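You operate a simulated robot arm through the tools that you are given. There is no shell and no other tool. Be economical: measure what you need, move in short steps, check, and stop when the job is done.

The job below is to be done with a simulated two-armed robot. You get a single attempt, and the scene is never put back.

TASK
Hold the yellow tub on the top of the wooden coil table steady with one hand and put the sample jar marked "ALU" from the low shelf of the carton rack in it with the other.

Only the result counts: the job must be done as asked and must still hold three seconds after the hand-in. Knocking over, shifting, dropping, spilling or breaking anything else fails it.

THE ROBOT
Two 7-joint arms with two-finger parallel grippers on one trunk, on a base that drives. Base frame: it is fixed to the floor where the robot stands at the start and does not move with it; the origin is under the middle of the robot, x ahead of it, y to its left, z up. Units: cm, rad, N and s.
The left shoulder is at the start at [14, 17.4, 101.3], the right one opposite. With the tool pointing down near the work surface each hand reaches from about 10 to 62 cm from the robot's upright axis, wherever it stands, measured 20 degrees to its own side. Places, roughly: yellow tub [75, 300, 100]. Payload 3.6 kg a hand.
Tool frame (each hand has its own): the origin (TCP) lies between the finger pads and is the grasp point; the fingertips stand 3 cm ahead of it; z points along the fingers, y is the line along which they close. Largest opening 11 cm; finger width 2, thickness 1; the body of the gripper, 4.8 by 11.2 cm, starts 5.5 cm behind the TCP.
Orientation is that of the tool frame in the base frame, as a unit quaternion [w, x, y, z]. With the fingers straight down and closing along the base's y, the tool's x points along the base's -x, its y along +y and its z along -z.

THE INTERFACE
- The arms move only by the tool step_arm. It takes "left_motion", "right_motion" or both (then of equal length, played together; a hand with none holds still); each is a list of rows, each a list of 3 entries, a list of its own where there are three numbers: the turn, a rotation vector about the tool's x, y, z in rad, then the shift along the tool's x, y, z in m, then the opening in per cent of the stroke, from 0 (shut) to 100 (fully open). In form: [[[rx, ry, rz], [x, y, z], gripper], ...]. A call has 1 to 12 rows; each row shifts and turns the commanded pose from where the row before left it, along the tool's axes as they then stand. Rows are played at 5 a second. More than 5 cm and 0.15 rad between two rows, or a gripper value outside its range, and nothing of the call is played. A pose out of reach is approached as far as the arm can. The call stops where the force on the tool passes 40 N (or 10 N more than at its start, if that is more) or the arm is blocked; 0.2 s more then pass. The fingers move at their own pace (about 15.3 cm/s each) and stop on an object; they squeeze with about 24 N. The grip force told is the motor's: it shows also when the fingers shut on nothing. Time passes only in rows, and 0.2 s behind the last, so rows that do not move let the fingers close. The reply holds the time, the measured pose of the TCP, the force on the tool along the base axes, the opening and the grip force, in the units named above and with some noise, with the torque about the TCP (base axes, N m) and any sound that the robot's microphone picked up, and new pictures: "show" is both (left out), scene, wrist or none (wrist: the cameras of the hands that moved).
- Cameras (640 x 400 px; columns grow to the right, rows downward): "scene" is now at [21.69, -2.87, 114.29]; the picture's right is [-0.50, -0.86, 0.00], its down [-0.79, 0.46, -0.41] and it looks along [0.35, -0.20, -0.91] (base axes); focal length 262 px, centre (320, 200). "left" rides on the left gripper at [7.2, -1.7, -10.3] in its tool frame; the picture's right is [0.23, 0.97, 0.00], its down [-0.76, 0.18, -0.62] and it looks along [-0.61, 0.14, 0.78] (tool axes); focal length 222 px, centre (320, 200). "right" rides on the right gripper at [7.3, 1.7, -10.3] in its tool frame; the picture's right is [-0.23, 0.97, 0.00], its down [-0.76, -0.18, -0.62] and it looks along [-0.61, -0.14, 0.78] (tool axes); focal length 222 px, centre (320, 200). There is no depth. A picture from a camera that has moved, and an enlarged one, comes with that camera's place and axes in the base frame and with its lens.
- move_column(by): slides the trunk up (or, below 0, down) by that many cm; the arms and the scene camera ride with it, the base frame stays. It gives what a move gives, with no picture.
- drive_base(legs): drives the robot by 1 to 6 legs, each [ahead, left, turn to the left] in cm, cm and rad, along the robot's own axes; the way and the turn of a leg run together, so that a leg with both is an arc; at most 150 cm and 3.142 rad a leg. The arms and the cameras ride along, it lands a little off, and it stops where it bumps. It gives what a move gives, and a new picture of the scene camera.
- turn_head(pan, tilt): turns the head with the scene camera to pan (to the left, within 1.501 rad either way) and tilt (down, from -0.506 to 1.204), counted from straight ahead of the robot. It gives what a move gives, and a new picture of the scene camera.
- enlarge(camera, box): a new picture of the part [left, top, right, bottom] of that camera's present view, enlarged. It takes no simulated time.
- finish_job(): hands the job in; it is judged then, once.

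Work in short steps. Places have to be worked out from the pictures, the camera data and where the tool is seen: move nearer, look again, correct. Check each grasp and each placing, and mend what went wrong. You have 120 turns and 260 pictures in all, those below and enlarged ones among them. Open the grippers and draw the arms clear of the work before you hand the job in, unless the task says otherwise; then end with one line.

The tools are called after "Request:" as name(argument=value, ...) on one line, values as JSON. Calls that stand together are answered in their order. step_arm: Moves the arms, as the interface text tells. Its arguments: {"type":"object","properties":{"left_motion":{"type":"array","items":{"type":"array"}},"right_motion":{"type":"array","items":{"type":"array"}},"show":{"type":"string","enum":["both","scene","wrist","none"]}},"required":[]} The other tools are called the same way: move_column (by) slides the trunk up or down; drive_base (legs) drives the base; turn_head (pan, tilt) turns the head that bears the scene camera; enlarge (camera, box) takes an enlarged picture of a part of a camera's view; finish_job () hands the job in.

At the start:

```text
clock: 0.0
left_position: [33.43, 13.99, 61.06]
left_tcp_rot: [0.002, 0.045, 0.988, 0.151]
left_contact_force: [0.4, 0.0, 0.3]
left_wrist_torque: [-0.01, 0.01, -0.01]
left_gripper_width: 11.0
left_gripper_force: 0.1
right_position: [34.48, -32.66, 66.45]
right_tcp_rot: [0.0, 0.0, 1.0, -0.001]
right_contact_force: [0.0, -0.2, 0.6]
right_wrist_torque: [-0.02, -0.03, 0.01]
right_gripper_width: 10.99
right_gripper_force: 0.2
trunk travel left (down, up): [-13.4, 63.0]
robot x, y, heading: [0.16, -0.04, -0.005]
head pan, tilt: [-0.529, 1.154]
```

scene: 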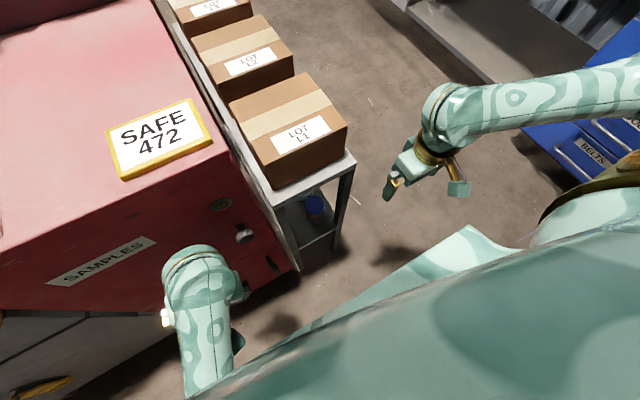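
right: 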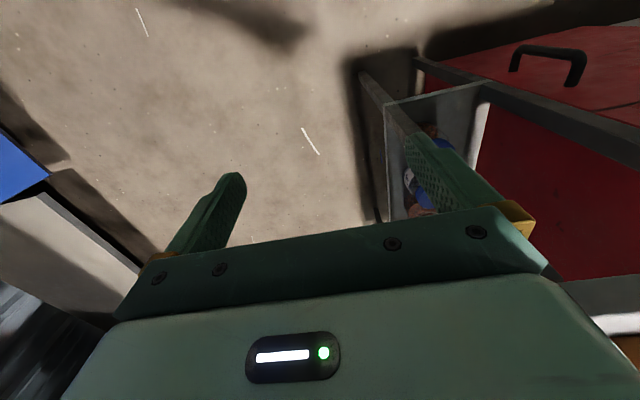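
left: 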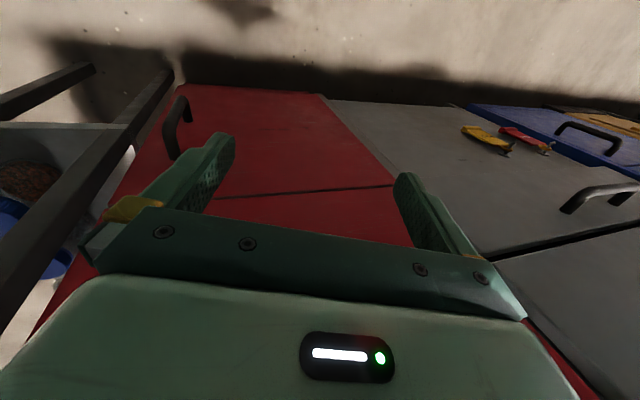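

The carton rack seems to be ahead with jars on its low shelf (blue lids). I look around with the head first.

Request:
turn_head(pan=-0.2, tilt=0.7)

Request:
turn_head(pan=1.4, tilt=0.3)

Request:
turn_head(pan=-1.2, tilt=0.5)

```text
clock: 0.9
left_position: [33.35, 14.19, 61.12]
left_tcp_rot: [0.001, 0.044, 0.987, 0.153]
left_contact_force: [0.1, 0.6, 0.5]
left_wrist_torque: [-0.01, 0.02, 0.01]
left_gripper_width: 11.01
left_gripper_force: 0.0
right_position: [34.35, -32.7, 66.46]
right_tcp_rot: [-0.001, 0.0, 1.0, 0.0]
right_contact_force: [0.9, -0.8, 0.7]
right_wrist_torque: [0.0, 0.01, 0.03]
right_gripper_width: 11.0
right_gripper_force: 0.0
trunk travel left (down, up): [-13.4, 63.0]
robot x, y, heading: [0.06, 0.1, -0.005]
head pan, tilt: [-0.201, 0.7]
camera scene: at [24.88, -1.58, 117.61], right [-0.2, -0.98, 0.0], down [-0.63, 0.13, -0.76], along [0.75, -0.15, -0.65], focal length 262 px, centre (320, 200)
```

scene: 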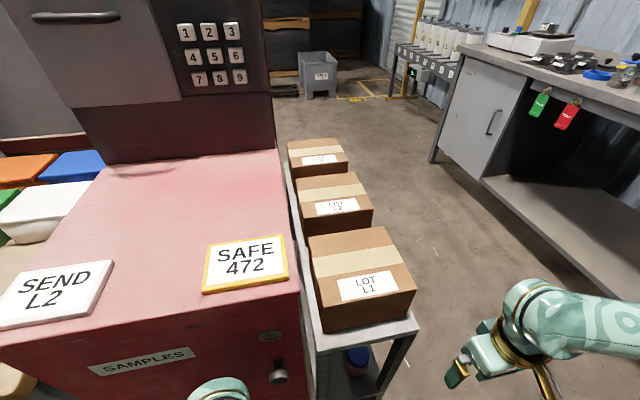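

```text
clock: 2.6
left_position: [33.37, 14.05, 61.07]
left_tcp_rot: [0.002, 0.044, 0.987, 0.152]
left_contact_force: [-0.4, -0.2, -0.5]
left_wrist_torque: [0.01, 0.0, -0.02]
left_gripper_width: 10.98
left_gripper_force: 0.2
right_position: [34.25, -32.62, 66.44]
right_tcp_rot: [-0.001, 0.001, 1.0, 0.001]
right_contact_force: [-0.4, -0.4, 0.8]
right_wrist_torque: [0.01, 0.01, 0.03]
right_gripper_width: 11.0
right_gripper_force: 0.0
trunk travel left (down, up): [-13.4, 63.0]
robot x, y, heading: [-0.08, 0.08, 0.001]
head pan, tilt: [1.4, 0.3]
camera scene: at [18.16, 9.32, 121.23], right [0.99, -0.17, 0.0], down [-0.05, -0.29, -0.96], along [0.16, 0.94, -0.3], focal length 262 px, centre (320, 200)
```

scene: 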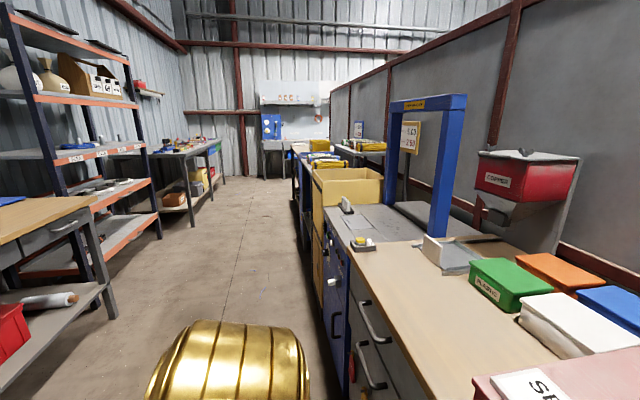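

```text
clock: 4.9
left_position: [33.42, 14.09, 60.91]
left_tcp_rot: [0.001, 0.044, 0.987, 0.152]
left_contact_force: [-0.3, 0.8, -0.5]
left_wrist_torque: [0.02, 0.0, -0.01]
left_gripper_width: 11.0
left_gripper_force: 0.1
right_position: [34.52, -32.64, 66.42]
right_tcp_rot: [-0.001, 0.001, 1.0, 0.0]
right_contact_force: [-0.4, 0.7, -0.6]
right_wrist_torque: [0.0, 0.03, -0.01]
right_gripper_width: 11.0
right_gripper_force: 0.0
trunk travel left (down, up): [-13.4, 63.0]
robot x, y, heading: [0.15, 0.03, -0.0]
head pan, tilt: [-1.201, 0.499]
camera scene: at [19.85, -8.36, 119.39], right [-0.93, -0.36, 0.0], down [-0.17, 0.45, -0.88], along [0.32, -0.82, -0.48], focal length 262 px, centre (320, 200)
```

scene: 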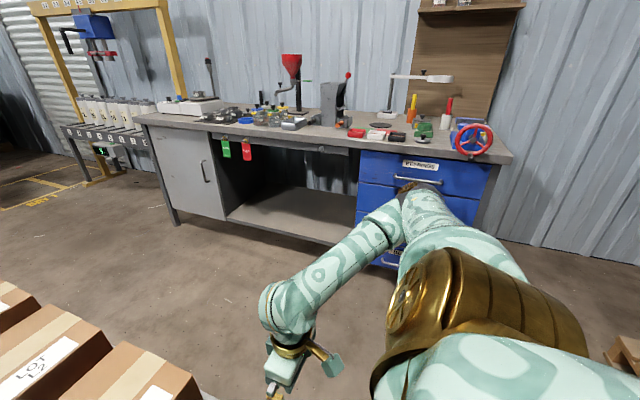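

The rack stands ahead just right of the red safe; jars are low at its end. I back off and shift right to see the low shelf.

Request:
drive_base(legs=[[-25, 0, 0], [0, -25, 0]])

Request:
turn_head(pan=0.15, tilt=0.75)

```text
clock: 8.2
left_position: [7.98, -10.97, 61.06]
left_tcp_rot: [0.002, 0.048, 0.987, 0.152]
left_contact_force: [-0.1, 0.3, -0.7]
left_wrist_torque: [-0.01, -0.02, 0.0]
left_gripper_width: 11.0
left_gripper_force: 0.1
right_position: [8.55, -57.76, 66.48]
right_tcp_rot: [-0.001, 0.004, 1.0, 0.0]
right_contact_force: [-0.3, 0.6, -0.1]
right_wrist_torque: [0.02, -0.02, -0.02]
right_gripper_width: 10.97
right_gripper_force: 0.1
trunk travel left (down, up): [-13.4, 63.0]
robot x, y, heading: [-25.42, -24.77, -0.008]
head pan, tilt: [-1.201, 0.499]
camera scene: at [-5.76, -33.31, 119.38], right [-0.94, -0.35, 0.0], down [-0.17, 0.45, -0.88], along [0.31, -0.82, -0.48], focal length 262 px, centre (320, 200)
```

scene: 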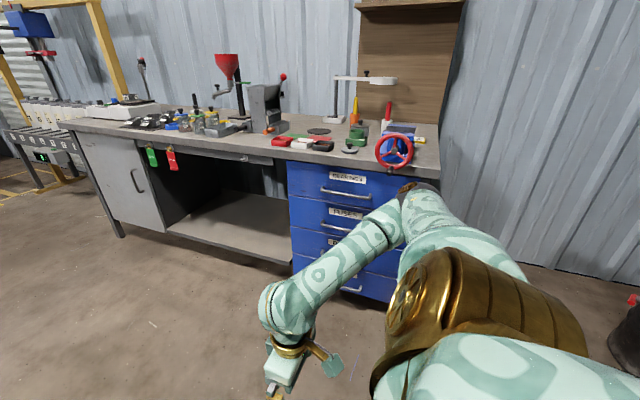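

```text
clock: 9.7
left_position: [7.88, -10.97, 61.03]
left_tcp_rot: [0.002, 0.049, 0.987, 0.152]
left_contact_force: [0.2, -0.4, -0.1]
left_wrist_torque: [0.01, -0.02, -0.04]
left_gripper_width: 11.01
left_gripper_force: 0.0
right_position: [8.51, -57.75, 66.52]
right_tcp_rot: [-0.001, 0.005, 1.0, 0.0]
right_contact_force: [-0.6, -0.1, 0.1]
right_wrist_torque: [0.01, 0.0, 0.01]
right_gripper_width: 11.01
right_gripper_force: 0.0
trunk travel left (down, up): [-13.4, 63.0]
robot x, y, heading: [-25.55, -24.77, -0.009]
head pan, tilt: [0.15, 0.75]
camera scene: at [-0.77, -23.59, 117.19], right [0.14, -0.99, 0.0], down [-0.68, -0.09, -0.73], along [0.72, 0.1, -0.68], focal length 262 px, centre (320, 200)
```

scene: 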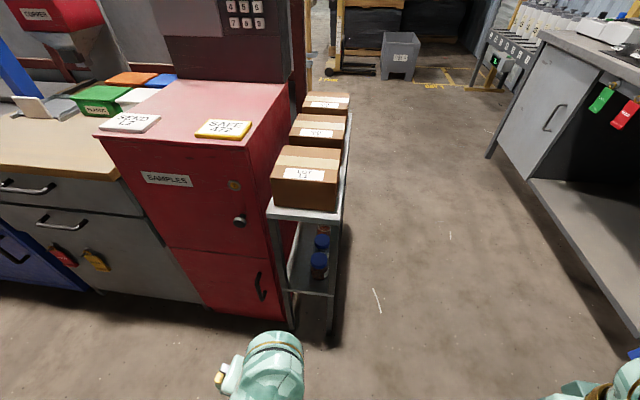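

Request:
enlarge(camera="scene", box=[250, 180, 370, 345])

```text
2.42 times, centred on (310, 262) of scene
camera zoom: at [-0.77, -23.59, 117.19], right [0.14, -0.99, 0.0], down [-0.68, -0.09, -0.73], along [0.72, 0.1, -0.68], focal length 634 px, centre (344, 48)
```

zoom: 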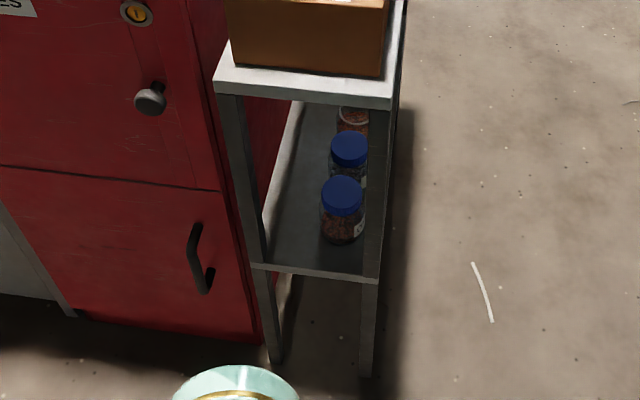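

The low shelf is at z≈35 with jars near its right edge, about (48,-17), spaced along x, labels facing -y. I turn left here, then back into the aisle to face the rack's open side.

Request:
drive_base(legs=[[0, 0, 1.57], [-48, 0, 0]])

Request:
turn_head(pan=-1.3, tilt=0.6)

```text
clock: 16.5
left_position: [-39.18, -40.96, 61.05]
left_tcp_rot: [-0.108, -0.677, 0.72, 0.108]
left_contact_force: [0.5, 0.4, -0.3]
left_wrist_torque: [-0.02, -0.01, 0.01]
left_gripper_width: 11.01
left_gripper_force: 0.1
right_position: [7.69, -38.67, 66.38]
right_tcp_rot: [0.0, 0.716, -0.698, -0.001]
right_contact_force: [0.5, -0.8, 0.0]
right_wrist_torque: [-0.03, -0.01, -0.03]
right_gripper_width: 11.0
right_gripper_force: 0.0
trunk travel left (down, up): [-13.4, 63.0]
robot x, y, heading: [-24.29, -74.07, 1.601]
head pan, tilt: [0.15, 0.75]
camera scene: at [-25.97, -49.16, 117.2], right [0.98, 0.18, 0.0], down [0.12, -0.67, -0.73], along [-0.13, 0.72, -0.68], focal length 262 px, centre (320, 200)
```

scene: 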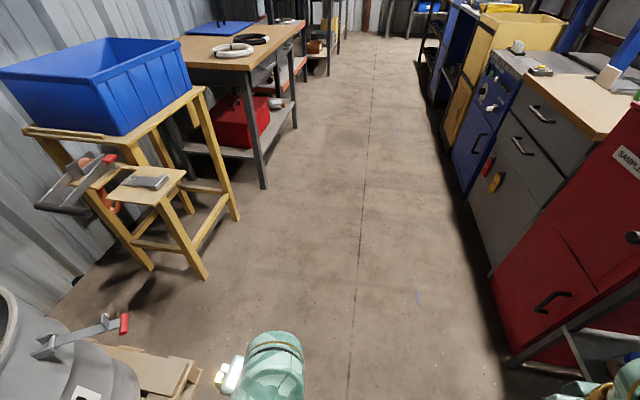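

```text
clock: 18.0
left_position: [-39.16, -41.1, 60.97]
left_tcp_rot: [-0.108, -0.676, 0.721, 0.108]
left_contact_force: [0.3, 0.4, -0.8]
left_wrist_torque: [0.01, 0.01, 0.01]
left_gripper_width: 10.99
left_gripper_force: 0.0
right_position: [7.58, -38.63, 66.33]
right_tcp_rot: [0.0, 0.717, -0.698, 0.0]
right_contact_force: [-0.2, -0.3, -0.3]
right_wrist_torque: [-0.02, 0.01, 0.01]
right_gripper_width: 11.0
right_gripper_force: 0.1
trunk travel left (down, up): [-13.4, 63.0]
robot x, y, heading: [-23.75, -74.04, 1.598]
head pan, tilt: [-1.3, 0.6]
camera scene: at [-16.06, -54.69, 118.48], right [0.29, -0.96, 0.0], down [-0.54, -0.17, -0.82], along [0.79, 0.24, -0.57], focal length 262 px, centre (320, 200)
```

scene: 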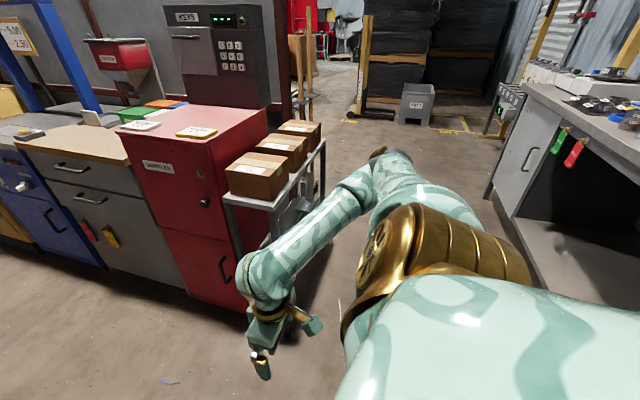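

Path along the aisle looks clear. I drive right (world +x) and look at the shelf.

Request:
drive_base(legs=[[0, -35, -0.028], [0, -22, 0]])

Request:
turn_head(pan=-0.4, tilt=1.0)

```text
clock: 21.6
left_position: [18.44, -40.17, 61.02]
left_tcp_rot: [-0.106, -0.667, 0.73, 0.109]
left_contact_force: [0.1, -0.4, -0.2]
left_wrist_torque: [-0.02, 0.02, 0.03]
left_gripper_width: 11.0
left_gripper_force: 0.0
right_position: [65.21, -39.17, 66.5]
right_tcp_rot: [0.001, 0.707, -0.707, 0.0]
right_contact_force: [0.2, 0.5, 0.7]
right_wrist_torque: [0.0, 0.0, -0.01]
right_gripper_width: 11.02
right_gripper_force: 0.2
trunk travel left (down, up): [-13.4, 63.0]
robot x, y, heading: [32.5, -73.36, 1.567]
head pan, tilt: [-1.3, 0.6]
camera scene: at [41.1, -54.57, 118.47], right [0.27, -0.96, 0.0], down [-0.55, -0.15, -0.82], along [0.79, 0.22, -0.57], focal length 262 px, centre (320, 200)
```

scene: 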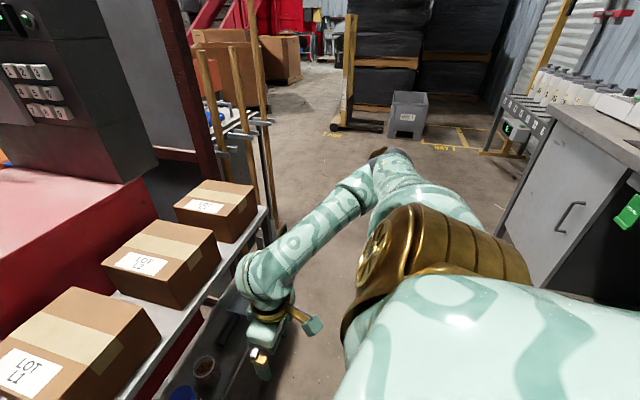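

```text
clock: 22.8
left_position: [18.33, -40.3, 60.97]
left_tcp_rot: [-0.107, -0.667, 0.729, 0.109]
left_contact_force: [0.3, 0.5, -0.4]
left_wrist_torque: [0.03, -0.01, 0.01]
left_gripper_width: 11.01
left_gripper_force: 0.0
right_position: [65.18, -39.16, 66.39]
right_tcp_rot: [0.0, 0.707, -0.707, 0.0]
right_contact_force: [0.0, 0.8, 0.0]
right_wrist_torque: [0.02, 0.0, -0.04]
right_gripper_width: 11.0
right_gripper_force: 0.0
trunk travel left (down, up): [-13.4, 63.0]
robot x, y, heading: [31.99, -73.82, 1.569]
head pan, tilt: [-0.4, 1.0]
camera scene: at [35.25, -50.52, 115.28], right [0.92, -0.39, 0.0], down [-0.33, -0.77, -0.54], along [0.21, 0.5, -0.84], focal length 262 px, centre (320, 200)
```

scene: 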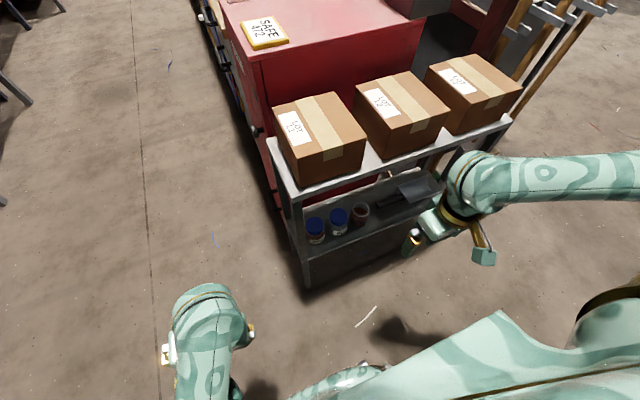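

Request:
enlarge(camera="scene", box=[285, 170, 445, 270])

Request:
enlarge(camera="scene", box=[300, 195, 380, 245])

```text
4.00 times, centred on (365, 220) of scene
camera zoom: at [35.25, -50.52, 115.28], right [0.92, -0.39, 0.0], down [-0.33, -0.77, -0.54], along [0.21, 0.5, -0.84], focal length 1047 px, centre (140, 120)
```

zoom: 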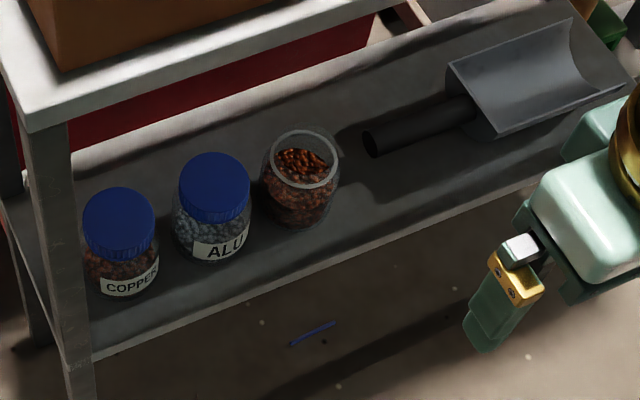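

```text
8.00 times, centred on (340, 220) of scene
camera zoom: at [35.25, -50.52, 115.28], right [0.92, -0.39, 0.0], down [-0.33, -0.77, -0.54], along [0.21, 0.5, -0.84], focal length 2094 px, centre (160, 40)
```

zoom: 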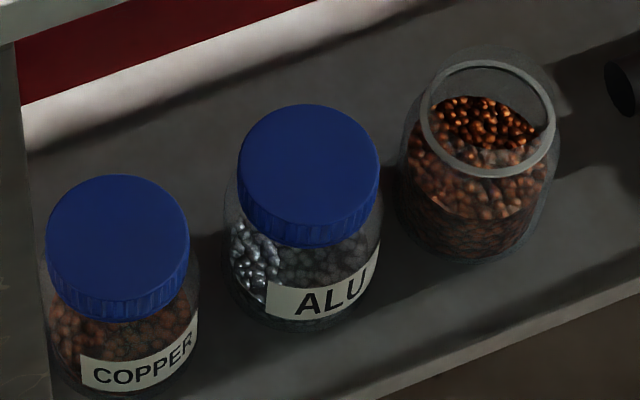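

ALU is the middle jar, at about (55.8,-16.3), lid near z≈44.5; neighbours ~8 cm apart, the right one is open. I'll grip its lid with the right hand tilted ~45°, closing along x. First move closer, lower the trunk and tilt the hand.

Request:
drive_base(legs=[[6, 0, 0]])

Request:
move_column(by=-10)

Request:
step_arm(right_motion=[[[0, -0.131, 0], [0.02, 0, 0], 65], [[0, -0.131, 0], [0.02, 0, 0], 65], [[0, -0.131, 0], [0.01, 0.01, 0], 65], [[0, -0.131, 0], [0, 0.02, 0], 65], [[0, -0.131, 0], [0, 0.03, 0], 65], [[0, -0.131, 0], [0, 0.03, 0], 65]])

```text
clock: 23.8
left_position: [18.32, -34.14, 61.0]
left_tcp_rot: [-0.106, -0.667, 0.73, 0.108]
left_contact_force: [0.6, 0.1, 0.1]
left_wrist_torque: [-0.02, 0.0, 0.02]
left_gripper_width: 11.01
left_gripper_force: 0.0
right_position: [65.15, -33.26, 66.3]
right_tcp_rot: [0.0, 0.707, -0.707, 0.0]
right_contact_force: [0.7, -0.3, 0.2]
right_wrist_torque: [0.01, 0.03, 0.01]
right_gripper_width: 10.99
right_gripper_force: 0.1
trunk travel left (down, up): [-13.4, 63.0]
robot x, y, heading: [32.58, -67.41, 1.578]
head pan, tilt: [-0.4, 1.0]
camera scene: at [35.25, -44.43, 115.26], right [0.92, -0.39, 0.0], down [-0.33, -0.78, -0.54], along [0.21, 0.5, -0.84], focal length 262 px, centre (320, 200)
```

scene: 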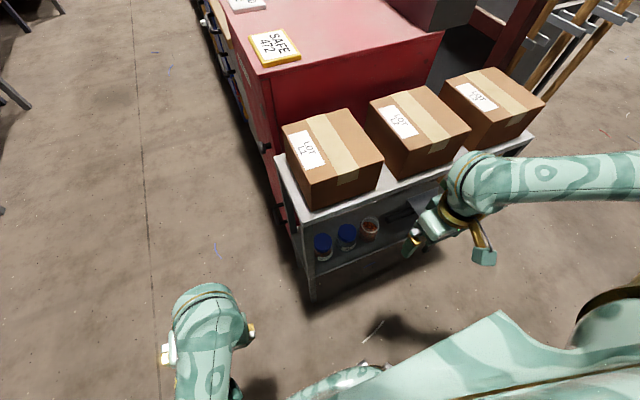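

```text
clock: 24.5
left_position: [12.78, -33.89, 55.45]
left_tcp_rot: [-0.161, -0.629, 0.741, 0.171]
left_contact_force: [0.2, -0.4, 1.2]
left_wrist_torque: [0.01, -0.03, -0.01]
left_gripper_width: 10.98
left_gripper_force: 0.1
right_position: [65.14, -33.26, 61.59]
right_tcp_rot: [-0.003, -0.707, 0.707, -0.005]
right_contact_force: [1.2, 0.3, -0.5]
right_wrist_torque: [0.03, 0.02, -0.04]
right_gripper_width: 10.99
right_gripper_force: 0.1
trunk travel left (down, up): [-8.9, 67.4]
robot x, y, heading: [32.21, -67.43, 1.575]
head pan, tilt: [-0.4, 1.0]
stopped: the arm was blocked; the commanded pose is now the measured one
```

```text
clock: 25.9
left_position: [12.67, -33.92, 55.54]
left_tcp_rot: [-0.159, -0.63, 0.74, 0.173]
left_contact_force: [-0.4, 0.3, -0.1]
left_wrist_torque: [-0.02, 0.0, 0.01]
left_gripper_width: 11.0
left_gripper_force: 0.0
right_position: [58.13, -36.15, 57.71]
right_tcp_rot: [0.267, -0.654, 0.655, 0.267]
right_contact_force: [0.3, -0.3, -0.2]
right_wrist_torque: [-0.01, -0.01, 0.02]
right_gripper_width: 7.14
right_gripper_force: 0.1
right hand out of reach, approached as far as the arm can: row 1, 2, 3, 4
trunk travel left (down, up): [-8.9, 67.4]
robot x, y, heading: [32.57, -67.53, 1.566]
head pan, tilt: [-0.4, 1.0]
camera scene: at [35.23, -41.77, 110.48], right [0.92, -0.39, 0.0], down [-0.33, -0.78, -0.54], along [0.21, 0.5, -0.84], focal length 262 px, centre (320, 200)
camera right: at [56.38, -48.63, 60.04], right [-0.97, 0.16, 0.16], down [0.18, 0.11, 0.98], along [0.14, 0.98, -0.13], focal length 222 px, centre (320, 200)
```

scene: 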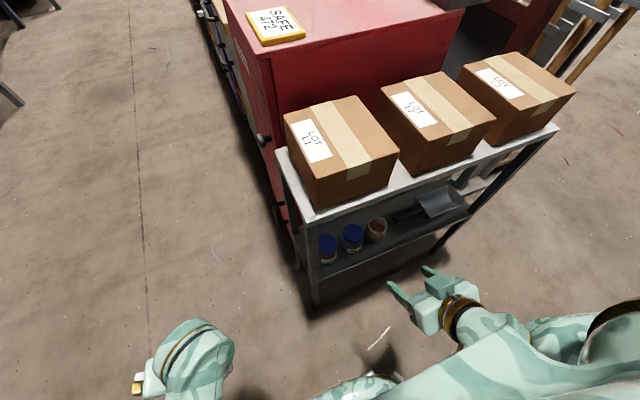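
right: 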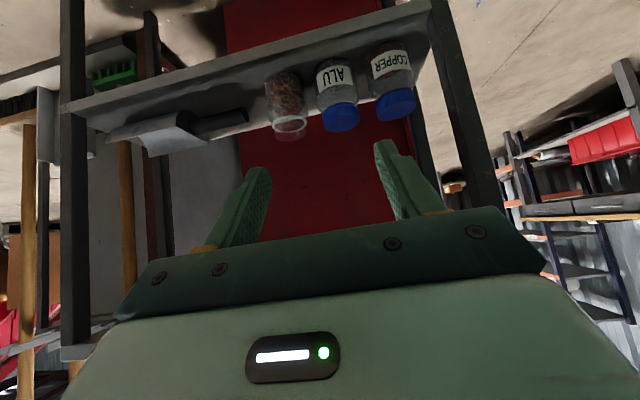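

The wrist view confirms ALU lid at (55.7,-16.4,43.8), copper at x≈47.5, open jar x≈63.6. I go half way and align x.

Request:
step_arm(right_motion=[[[0, 0, 0], [-0.007, 0.007, 0.028], 65], [[0, 0, 0], [-0.007, 0.006, 0.028], 65], [[0, 0, 0], [-0.007, 0.006, 0.028], 65], [[0, 0, 0], [-0.007, 0.006, 0.028], 65]], show="wrist")

```text
clock: 26.9
left_position: [12.87, -33.83, 55.42]
left_tcp_rot: [-0.16, -0.63, 0.741, 0.171]
left_contact_force: [0.3, 0.9, 0.3]
left_wrist_torque: [0.03, -0.01, 0.0]
left_gripper_width: 10.97
left_gripper_force: 0.1
right_position: [55.46, -26.45, 51.63]
right_tcp_rot: [0.267, -0.655, 0.655, 0.265]
right_contact_force: [0.8, -0.9, -0.7]
right_wrist_torque: [-0.03, 0.04, -0.02]
right_gripper_width: 7.15
right_gripper_force: 0.0
trunk travel left (down, up): [-8.9, 67.4]
robot x, y, heading: [32.74, -67.45, 1.567]
head pan, tilt: [-0.4, 1.0]
camera right: at [53.8, -38.82, 53.97], right [-0.97, 0.16, 0.16], down [0.18, 0.11, 0.98], along [0.14, 0.98, -0.14], focal length 222 px, centre (320, 200)
```

right: 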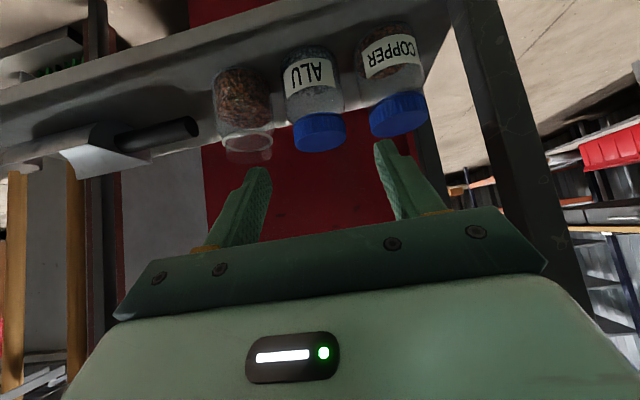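

ALU lid now reads (55.9,-16.4,43.5). Nudge x +0.35 and advance two thirds of the rest.

Request:
step_arm(right_motion=[[[0, 0, 0], [-0.002, -0.0035, 0.02], 65], [[0, 0, 0], [-0.003, 0, 0.02], 65], [[0, 0, 0], [-0.002, 0, 0.02], 65], [[0, 0, 0], [-0.002, 0, 0.015], 65]])

Request:
enlarge(camera="right", box=[180, 30, 460, 205])

```text
clock: 27.9
left_position: [12.86, -34.02, 55.49]
left_tcp_rot: [-0.159, -0.629, 0.741, 0.171]
left_contact_force: [-0.3, 0.8, -0.3]
left_wrist_torque: [0.01, 0.0, 0.03]
left_gripper_width: 10.98
left_gripper_force: 0.1
right_position: [55.76, -20.43, 47.06]
right_tcp_rot: [-0.267, 0.655, -0.654, -0.268]
right_contact_force: [-0.8, 0.6, 0.8]
right_wrist_torque: [0.01, -0.02, 0.0]
right_gripper_width: 7.16
right_gripper_force: 0.1
trunk travel left (down, up): [-8.9, 67.4]
robot x, y, heading: [32.19, -67.43, 1.573]
head pan, tilt: [-0.4, 1.0]
camera scene: at [35.23, -41.75, 110.47], right [0.92, -0.39, 0.0], down [-0.33, -0.78, -0.54], along [0.21, 0.5, -0.84], focal length 262 px, centre (320, 200)
camera right: at [54.03, -32.88, 49.34], right [-0.97, 0.16, 0.16], down [0.18, 0.11, 0.98], along [0.14, 0.98, -0.13], focal length 222 px, centre (320, 200)
```

scene: 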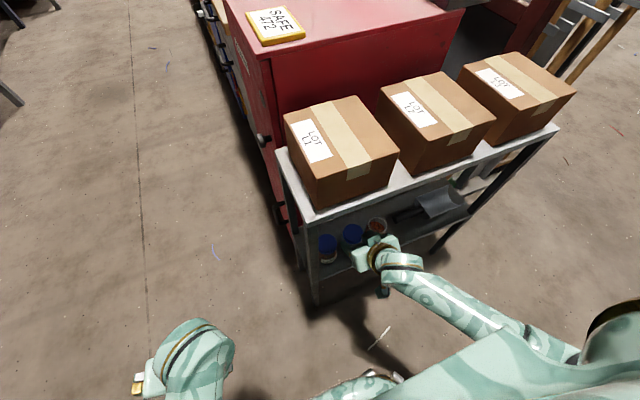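
right: 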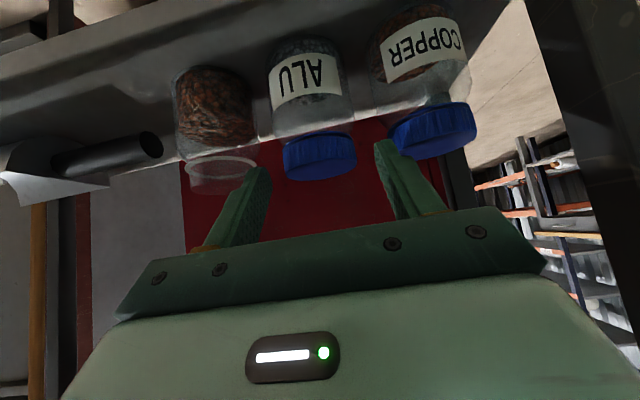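

```text
2.29 times, centred on (320, 118) of right
camera zoom: at [54.03, -32.88, 49.34], right [-0.97, 0.16, 0.16], down [0.18, 0.11, 0.98], along [0.14, 0.98, -0.13], focal length 508 px, centre (320, 389)
```

zoom: 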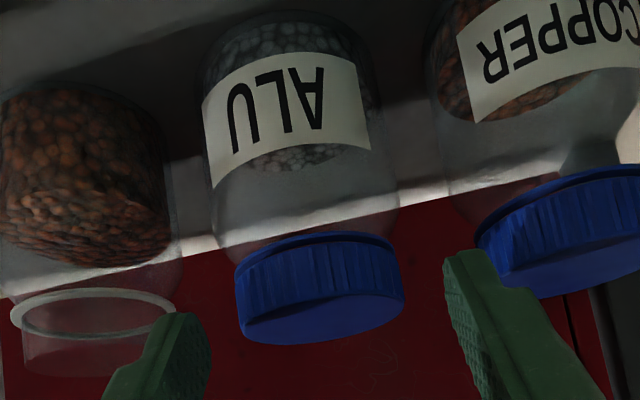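

Alignment is good: lid at (55.9,-16.4,44). Advance the remaining 5 cm in small rows.

Request:
step_arm(right_motion=[[[0, 0, 0], [-0.001, -0.001, 0.01], 65], [[0, 0, 0], [-0.001, 0, 0.01], 65], [[0, 0, 0], [-0.001, 0, 0.01], 65], [[0, 0, 0], [-0.001, 0, 0.01], 65], [[0, 0, 0], [-0.001, 0, 0.01], 65]], show="none")

Request:
enlarge(camera="right", box=[160, 0, 480, 200])

```text
clock: 29.1
left_position: [12.75, -33.86, 55.53]
left_tcp_rot: [-0.16, -0.63, 0.741, 0.172]
left_contact_force: [-0.1, -0.3, -0.3]
left_wrist_torque: [0.04, 0.03, 0.0]
left_gripper_width: 11.01
left_gripper_force: 0.0
right_position: [55.84, -16.63, 43.76]
right_tcp_rot: [0.266, -0.655, 0.655, 0.266]
right_contact_force: [0.2, 0.1, 1.0]
right_wrist_torque: [-0.02, -0.01, 0.01]
right_gripper_width: 7.16
right_gripper_force: 0.0
trunk travel left (down, up): [-8.9, 67.4]
robot x, y, heading: [32.44, -67.44, 1.569]
head pan, tilt: [-0.4, 1.0]
```

```text
2.00 times, centred on (320, 100) of right
camera zoom: at [54.1, -29.01, 46.11], right [-0.97, 0.16, 0.16], down [0.18, 0.11, 0.98], along [0.14, 0.98, -0.13], focal length 444 px, centre (320, 400)
```

zoom: 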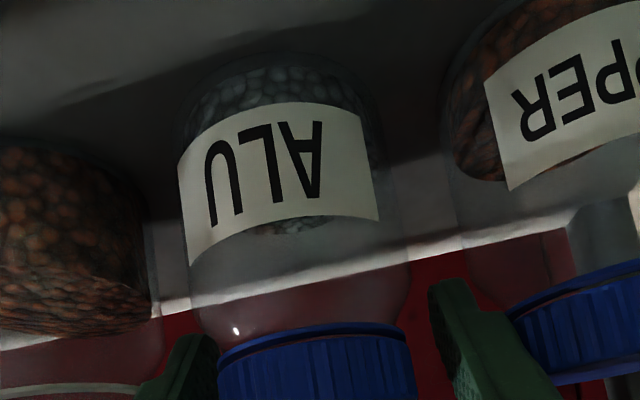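

Fingers straddle the lid with no contact. Close the right gripper.

Request:
step_arm(right_motion=[[[0, 0, 0], [0, 0, 0], 50], [[0, 0, 0], [0, 0, 0], 30], [[0, 0, 0], [0, 0, 0], 30], [[0, 0, 0], [0, 0, 0], 0], [[0, 0, 0], [0, 0, 0], 0]], show="wrist")

```text
clock: 30.3
left_position: [12.76, -33.87, 55.5]
left_tcp_rot: [-0.16, -0.631, 0.74, 0.171]
left_contact_force: [0.1, 0.1, 0.2]
left_wrist_torque: [-0.01, 0.02, 0.0]
left_gripper_width: 11.01
left_gripper_force: 0.1
right_position: [55.86, -16.6, 43.83]
right_tcp_rot: [0.268, -0.654, 0.655, 0.267]
right_contact_force: [-0.1, 0.8, 0.6]
right_wrist_torque: [0.04, 0.0, -0.04]
right_gripper_width: 5.97
right_gripper_force: 24.2
trunk travel left (down, up): [-8.9, 67.4]
robot x, y, heading: [32.34, -67.59, 1.575]
head pan, tilt: [-0.4, 1.0]
camera right: at [54.09, -29.01, 46.13], right [-0.97, 0.16, 0.16], down [0.18, 0.11, 0.98], along [0.14, 0.98, -0.13], focal length 222 px, centre (320, 200)
```

right: 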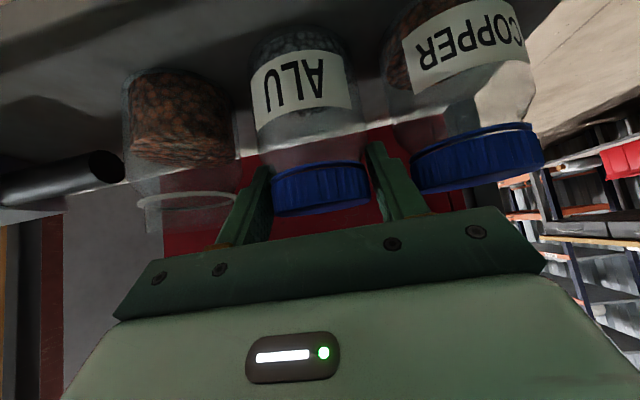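

Gripped at 5.97 cm. Lift 3 cm straight up, then draw out toward −y.

Request:
step_arm(right_motion=[[[0, 0, 0], [-0.007, 0, -0.007], 0], [[0, 0, 0], [-0.014, 0, -0.014], 0]], show="wrist")

Request:
step_arm(right_motion=[[[0, 0, 0], [0.014, 0, -0.014], 0], [[0, 0, 0], [0.021, 0, -0.021], 0], [[0, 0, 0], [0.021, 0, -0.021], 0], [[0, 0, 0], [0.021, 0, -0.021], 0], [[0, 0, 0], [0.021, 0, -0.021], 0], [[0, 0, 0], [0.014, 0, -0.014], 0]], show="both")

```text
clock: 30.9
left_position: [12.76, -33.82, 55.52]
left_tcp_rot: [-0.16, -0.629, 0.741, 0.171]
left_contact_force: [-0.2, 0.1, 0.4]
left_wrist_torque: [-0.02, 0.0, -0.03]
left_gripper_width: 10.99
left_gripper_force: 0.1
right_position: [55.8, -16.64, 46.79]
right_tcp_rot: [0.267, -0.655, 0.655, 0.266]
right_contact_force: [0.1, -0.3, -1.1]
right_wrist_torque: [0.02, -0.01, 0.01]
right_gripper_width: 5.97
right_gripper_force: 24.0
trunk travel left (down, up): [-8.9, 67.4]
robot x, y, heading: [32.23, -67.4, 1.573]
head pan, tilt: [-0.4, 1.0]
camera right: at [54.17, -29.1, 49.09], right [-0.97, 0.16, 0.16], down [0.18, 0.11, 0.98], along [0.14, 0.98, -0.14], focal length 222 px, centre (320, 200)
```

right: 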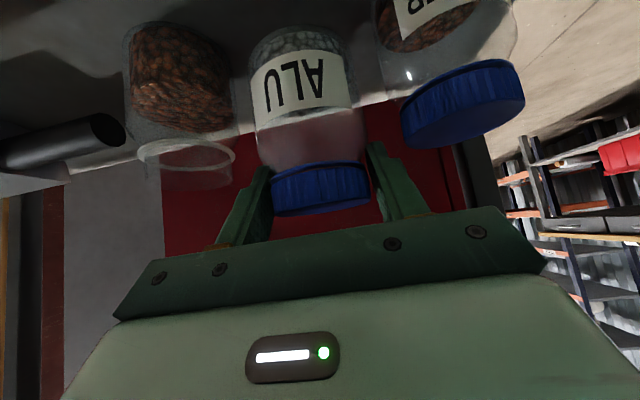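

```text
clock: 32.3
left_position: [12.69, -33.93, 55.44]
left_tcp_rot: [-0.16, -0.63, 0.74, 0.171]
left_contact_force: [-0.3, 0.4, 0.5]
left_wrist_torque: [0.01, -0.01, 0.0]
left_gripper_width: 10.99
left_gripper_force: 0.1
right_position: [55.97, -32.48, 47.21]
right_tcp_rot: [0.267, -0.654, 0.655, 0.267]
right_contact_force: [0.7, 0.9, -1.3]
right_wrist_torque: [-0.02, -0.01, 0.01]
right_gripper_width: 5.3
right_gripper_force: 24.6
trunk travel left (down, up): [-8.9, 67.4]
robot x, y, heading: [32.11, -67.31, 1.57]
head pan, tilt: [-0.4, 1.0]
camera scene: at [35.23, -41.76, 110.48], right [0.92, -0.39, 0.0], down [-0.33, -0.78, -0.54], along [0.21, 0.5, -0.84], focal length 262 px, centre (320, 200)
camera right: at [54.27, -44.87, 49.45], right [-0.97, 0.16, 0.16], down [0.18, 0.11, 0.98], along [0.14, 0.98, -0.13], focal length 222 px, centre (320, 200)
```

scene: 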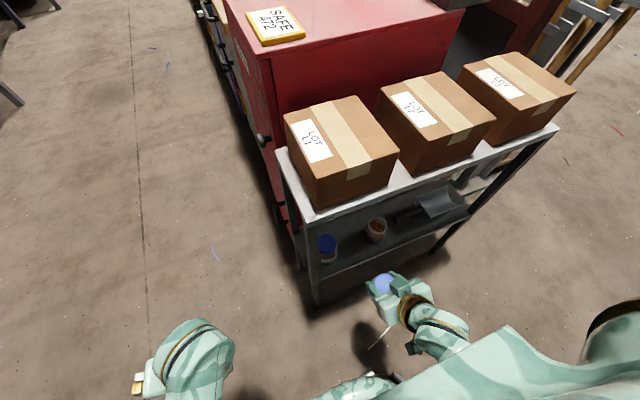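
right: 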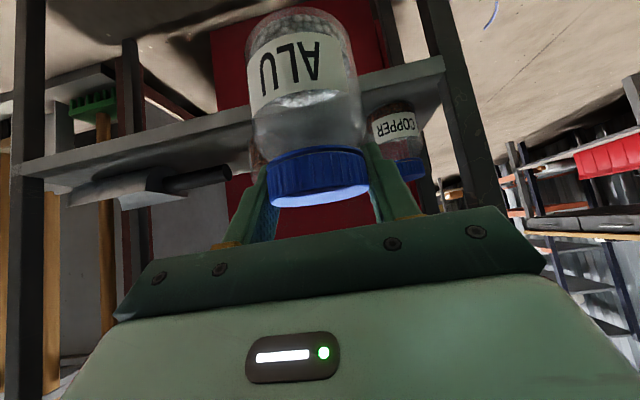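

Width fell from 5.97 to 5.3, so the grip shifted a little. I take a closer look.

Request:
enlarge(camera="right", box=[200, 0, 440, 250])

Request:
enlarge(camera="scene", box=[310, 200, 470, 360])

```text
1.60 times, centred on (320, 125) of right
camera zoom: at [54.27, -44.87, 49.45], right [-0.97, 0.16, 0.16], down [0.18, 0.11, 0.98], along [0.14, 0.98, -0.13], focal length 355 px, centre (320, 320)
```

zoom: 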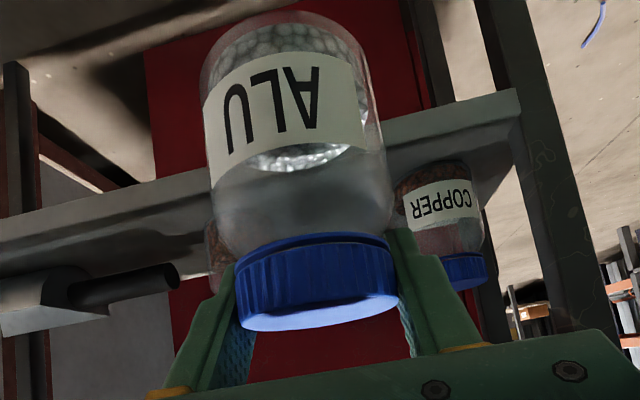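

```text
2.50 times, centred on (390, 280) of scene
camera zoom: at [35.23, -41.76, 110.48], right [0.92, -0.39, 0.0], down [-0.33, -0.78, -0.54], along [0.21, 0.5, -0.84], focal length 654 px, centre (145, 0)
```

zoom: 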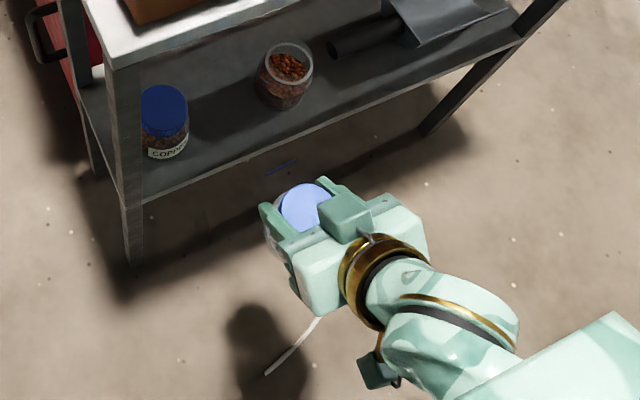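

Jar is still held by the lid alone (5.3 cm). I test the stability by raising the trunk and rechecking.

Request:
move_column(by=15)

Request:
enlarge(camera="right", box=[200, 0, 440, 250])

```text
clock: 33.1
left_position: [7.34, -33.12, 60.92]
left_tcp_rot: [-0.206, -0.59, 0.743, 0.238]
left_contact_force: [0.9, 0.4, -0.5]
left_wrist_torque: [0.0, -0.01, 0.02]
left_gripper_width: 11.01
left_gripper_force: 0.1
right_position: [55.79, -32.19, 52.08]
right_tcp_rot: [-0.269, 0.654, -0.653, -0.271]
right_contact_force: [-0.1, 0.3, -1.9]
right_wrist_torque: [0.02, 0.0, -0.03]
right_gripper_width: 5.32
right_gripper_force: 24.3
trunk travel left (down, up): [-13.7, 62.6]
robot x, y, heading: [32.01, -67.44, 1.568]
head pan, tilt: [-0.4, 1.0]
stopped: the arm was blocked; the commanded pose is now the measured one
```

```text
1.60 times, centred on (320, 125) of right
camera zoom: at [54.11, -44.73, 54.24], right [-0.97, 0.16, 0.16], down [0.18, 0.1, 0.98], along [0.14, 0.98, -0.12], focal length 355 px, centre (320, 320)
```

zoom: 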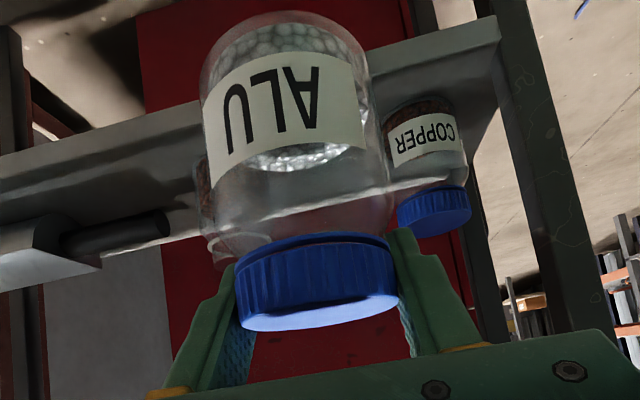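

The jar is steady. But the trunk stopped after 4.8 cm and the left arm drifts each time; I look at the left arm.

Request:
turn_head(pan=0.9, tilt=0.9)

Request:
enlarge(camera="left", box=[0, 0, 640, 400])

```text
clock: 34.5
left_position: [7.37, -33.27, 60.57]
left_tcp_rot: [-0.205, -0.59, 0.743, 0.238]
left_contact_force: [-0.2, -0.7, 0.1]
left_wrist_torque: [0.01, -0.02, -0.01]
left_gripper_width: 10.98
left_gripper_force: 0.0
right_position: [55.85, -32.18, 51.96]
right_tcp_rot: [-0.27, 0.653, -0.653, -0.271]
right_contact_force: [0.2, 0.0, -1.0]
right_wrist_torque: [0.03, 0.02, 0.04]
right_gripper_width: 5.32
right_gripper_force: 24.1
trunk travel left (down, up): [-13.7, 62.6]
robot x, y, heading: [32.67, -67.7, 1.569]
head pan, tilt: [0.901, 0.901]
camera scene: at [26.6, -46.46, 116.4], right [0.62, 0.78, 0.0], down [0.61, -0.49, -0.62], along [-0.49, 0.39, -0.78], focal length 262 px, centre (320, 200)
```

scene: 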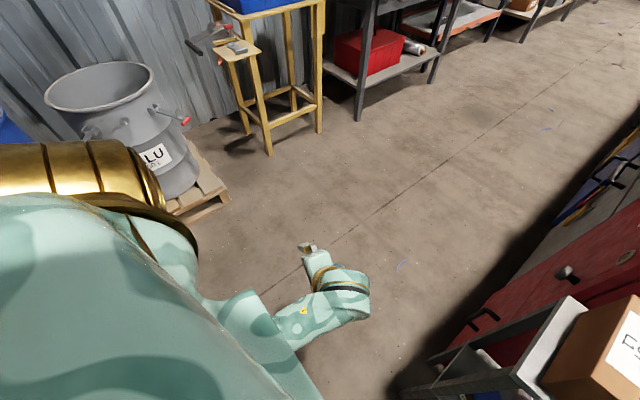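

```text
1.00 times, centred on (320, 200) of left (not enlarged: the box is as wide or as high as the picture)
camera zoom: at [13.07, -41.81, 68.05], right [-0.81, -0.04, 0.59], down [0.39, 0.71, 0.59], along [-0.44, 0.71, -0.56], focal length 222 px, centre (320, 200)
```

zoom: 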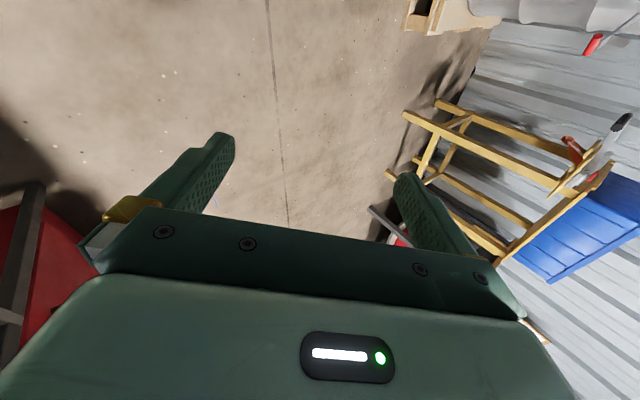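

The left forearm is folded awkwardly near the trunk. I turn the left hand to a forward-down 45° pose and move it forward/up to free it.

Request:
step_arm(left_motion=[[[0.0645, -0.0884, -0.0572], [0, 0, 0], 100], [[0.0645, -0.0884, -0.0572], [0, 0, 0], 100], [[0.0645, -0.0884, -0.0572], [0, 0, 0], 100], [[0.0645, -0.0884, -0.0572], [0, 0, 0], 100], [[0.0645, -0.0884, -0.0572], [0, 0, 0], 100], [[0.0645, -0.0884, -0.0572], [0, 0, 0], 100], [[0.0645, -0.0884, -0.0572], [0, 0, 0], 100], [[0.0645, -0.0884, -0.0572], [0, 0, 0], 100], [[0, 0, 0], [-0.04, 0, 0], 100], [[0, 0, 0], [-0.04, 0, 0], 100]], show="scene")

```text
clock: 36.7
left_position: [7.46, -27.39, 66.5]
left_tcp_rot: [-0.271, 0.655, -0.652, -0.271]
left_contact_force: [0.1, -0.1, 0.6]
left_wrist_torque: [-0.02, 0.02, 0.0]
left_gripper_width: 10.97
left_gripper_force: 0.0
right_position: [55.77, -32.2, 51.99]
right_tcp_rot: [-0.27, 0.654, -0.654, -0.269]
right_contact_force: [-0.8, -0.5, -1.2]
right_wrist_torque: [0.01, 0.0, -0.02]
right_gripper_width: 5.29
right_gripper_force: 23.4
trunk travel left (down, up): [-13.7, 62.6]
robot x, y, heading: [32.09, -67.83, 1.572]
head pan, tilt: [0.901, 0.901]
camera scene: at [26.6, -46.44, 116.39], right [0.62, 0.78, 0.0], down [0.61, -0.49, -0.62], along [-0.49, 0.39, -0.78], focal length 262 px, centre (320, 200)
```

scene: 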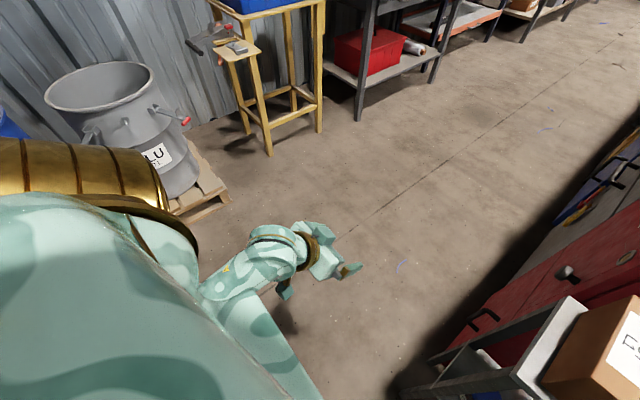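

Left arm is free now. Drive left into the corridor, then check the jar.

Request:
drive_base(legs=[[0, 48, 0]])

Request:
enlarge(camera="right", box=[200, 0, 440, 250])

Request:
turn_head(pan=0.0, tilt=0.35)

```text
clock: 39.6
left_position: [-40.95, -27.51, 66.37]
left_tcp_rot: [-0.271, 0.655, -0.651, -0.271]
left_contact_force: [0.1, -0.4, 0.3]
left_wrist_torque: [0.01, 0.03, -0.01]
left_gripper_width: 11.02
left_gripper_force: 0.0
right_position: [7.4, -32.17, 51.96]
right_tcp_rot: [-0.27, 0.654, -0.653, -0.271]
right_contact_force: [0.8, -0.3, -0.1]
right_wrist_torque: [0.01, -0.02, 0.0]
right_gripper_width: 5.34
right_gripper_force: 24.3
trunk travel left (down, up): [-13.7, 62.6]
robot x, y, heading: [-16.14, -67.78, 1.571]
head pan, tilt: [0.901, 0.901]
camera scene: at [-21.78, -46.48, 116.4], right [0.62, 0.78, 0.0], down [0.61, -0.49, -0.62], along [-0.49, 0.39, -0.78], focal length 262 px, centre (320, 200)
```

scene: 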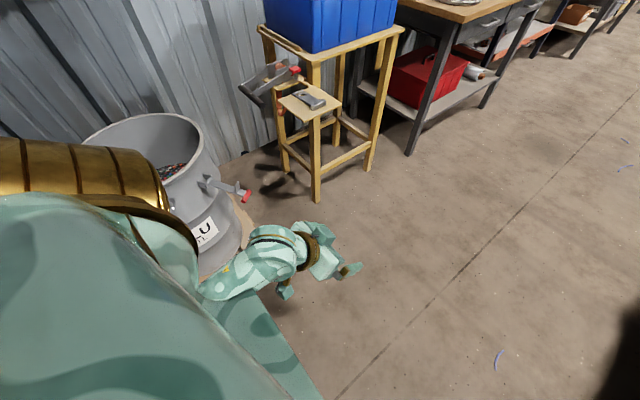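

```text
1.60 times, centred on (320, 125) of right
camera zoom: at [5.76, -44.7, 54.19], right [-0.97, 0.16, 0.16], down [0.18, 0.1, 0.98], along [0.14, 0.98, -0.12], focal length 355 px, centre (320, 320)
```

zoom: 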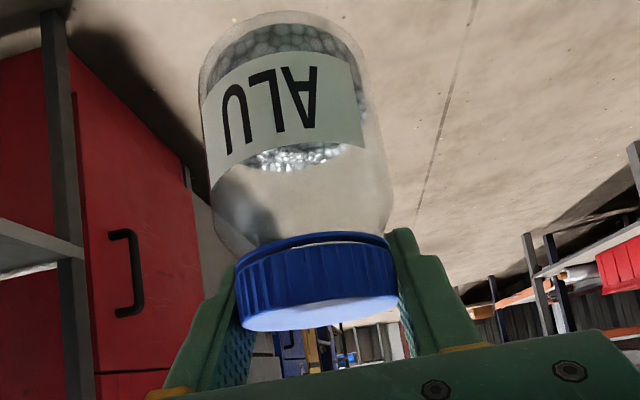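

```text
clock: 40.8
left_position: [-40.95, -27.57, 66.36]
left_tcp_rot: [-0.27, 0.655, -0.652, -0.27]
left_contact_force: [0.3, -0.1, -0.4]
left_wrist_torque: [0.0, 0.03, 0.0]
left_gripper_width: 10.97
left_gripper_force: 0.1
right_position: [7.39, -32.23, 51.96]
right_tcp_rot: [-0.271, 0.653, -0.653, -0.271]
right_contact_force: [0.3, -0.1, -1.7]
right_wrist_torque: [0.02, -0.01, 0.0]
right_gripper_width: 5.32
right_gripper_force: 23.6
trunk travel left (down, up): [-13.7, 62.6]
robot x, y, heading: [-15.91, -67.44, 1.567]
head pan, tilt: [0.0, 0.351]
camera scene: at [-15.86, -41.85, 121.15], right [1.0, 0.0, 0.0], down [0.0, -0.34, -0.94], along [0.0, 0.94, -0.34], focal length 262 px, centre (320, 200)
```

scene: 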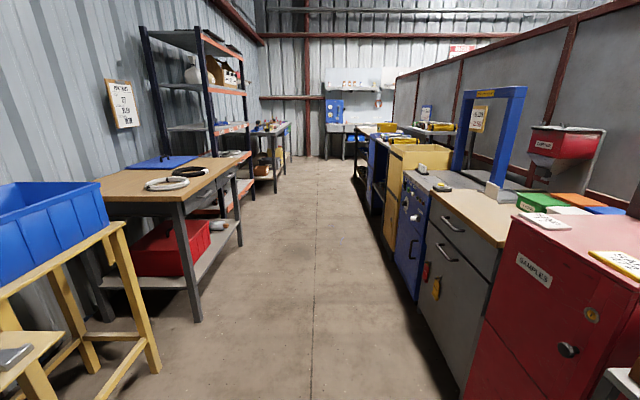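

The corridor is clear; jar is steady. Drive ahead 150+60 along +y.

Request:
drive_base(legs=[[150, 0, 0], [60, 0, 0]])

Request:
turn_head(pan=-0.7, tilt=0.45)

```text
clock: 51.2
left_position: [-39.06, 183.19, 66.42]
left_tcp_rot: [0.273, -0.65, 0.656, 0.268]
left_contact_force: [0.4, -0.4, 0.5]
left_wrist_torque: [-0.02, 0.01, 0.02]
left_gripper_width: 10.99
left_gripper_force: 0.0
right_position: [9.26, 177.76, 52.05]
right_tcp_rot: [0.272, -0.649, 0.658, 0.268]
right_contact_force: [0.6, 0.3, -1.7]
right_wrist_torque: [0.01, -0.01, 0.0]
right_gripper_width: 5.32
right_gripper_force: 24.3
trunk travel left (down, up): [-13.7, 62.6]
robot x, y, heading: [-14.55, 142.62, 1.556]
head pan, tilt: [0.0, 0.351]
camera scene: at [-14.2, 168.51, 121.15], right [1.0, -0.01, 0.0], down [-0.01, -0.34, -0.94], along [0.01, 0.94, -0.34], focal length 262 px, centre (320, 200)
```

scene: 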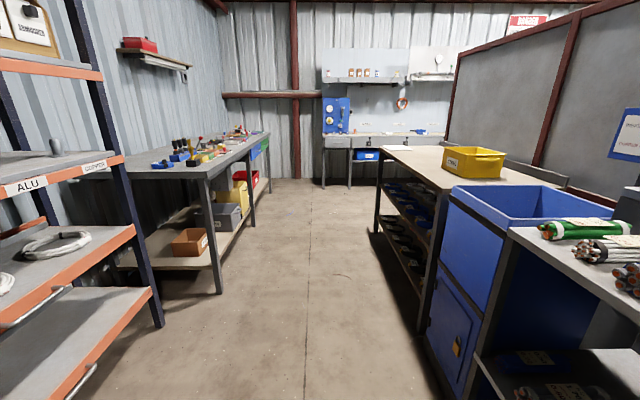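

```text
clock: 52.3
left_position: [-39.15, 183.12, 66.32]
left_tcp_rot: [0.273, -0.65, 0.657, 0.268]
left_contact_force: [-0.3, 0.1, -0.1]
left_wrist_torque: [-0.01, -0.04, 0.01]
left_gripper_width: 10.98
left_gripper_force: 0.1
right_position: [9.26, 177.68, 51.96]
right_tcp_rot: [0.272, -0.649, 0.658, 0.269]
right_contact_force: [0.2, 0.6, -1.4]
right_wrist_torque: [0.0, -0.01, 0.04]
right_gripper_width: 5.32
right_gripper_force: 23.7
trunk travel left (down, up): [-13.7, 62.6]
robot x, y, heading: [-14.65, 142.9, 1.559]
head pan, tilt: [-0.7, 0.45]
camera scene: at [-8.32, 166.14, 120.23], right [0.76, -0.65, 0.0], down [-0.28, -0.33, -0.9], along [0.59, 0.68, -0.44], focal length 262 px, centre (320, 200)
```

scene: 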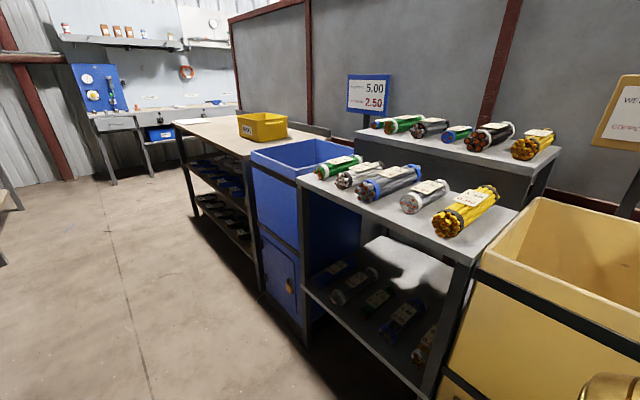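

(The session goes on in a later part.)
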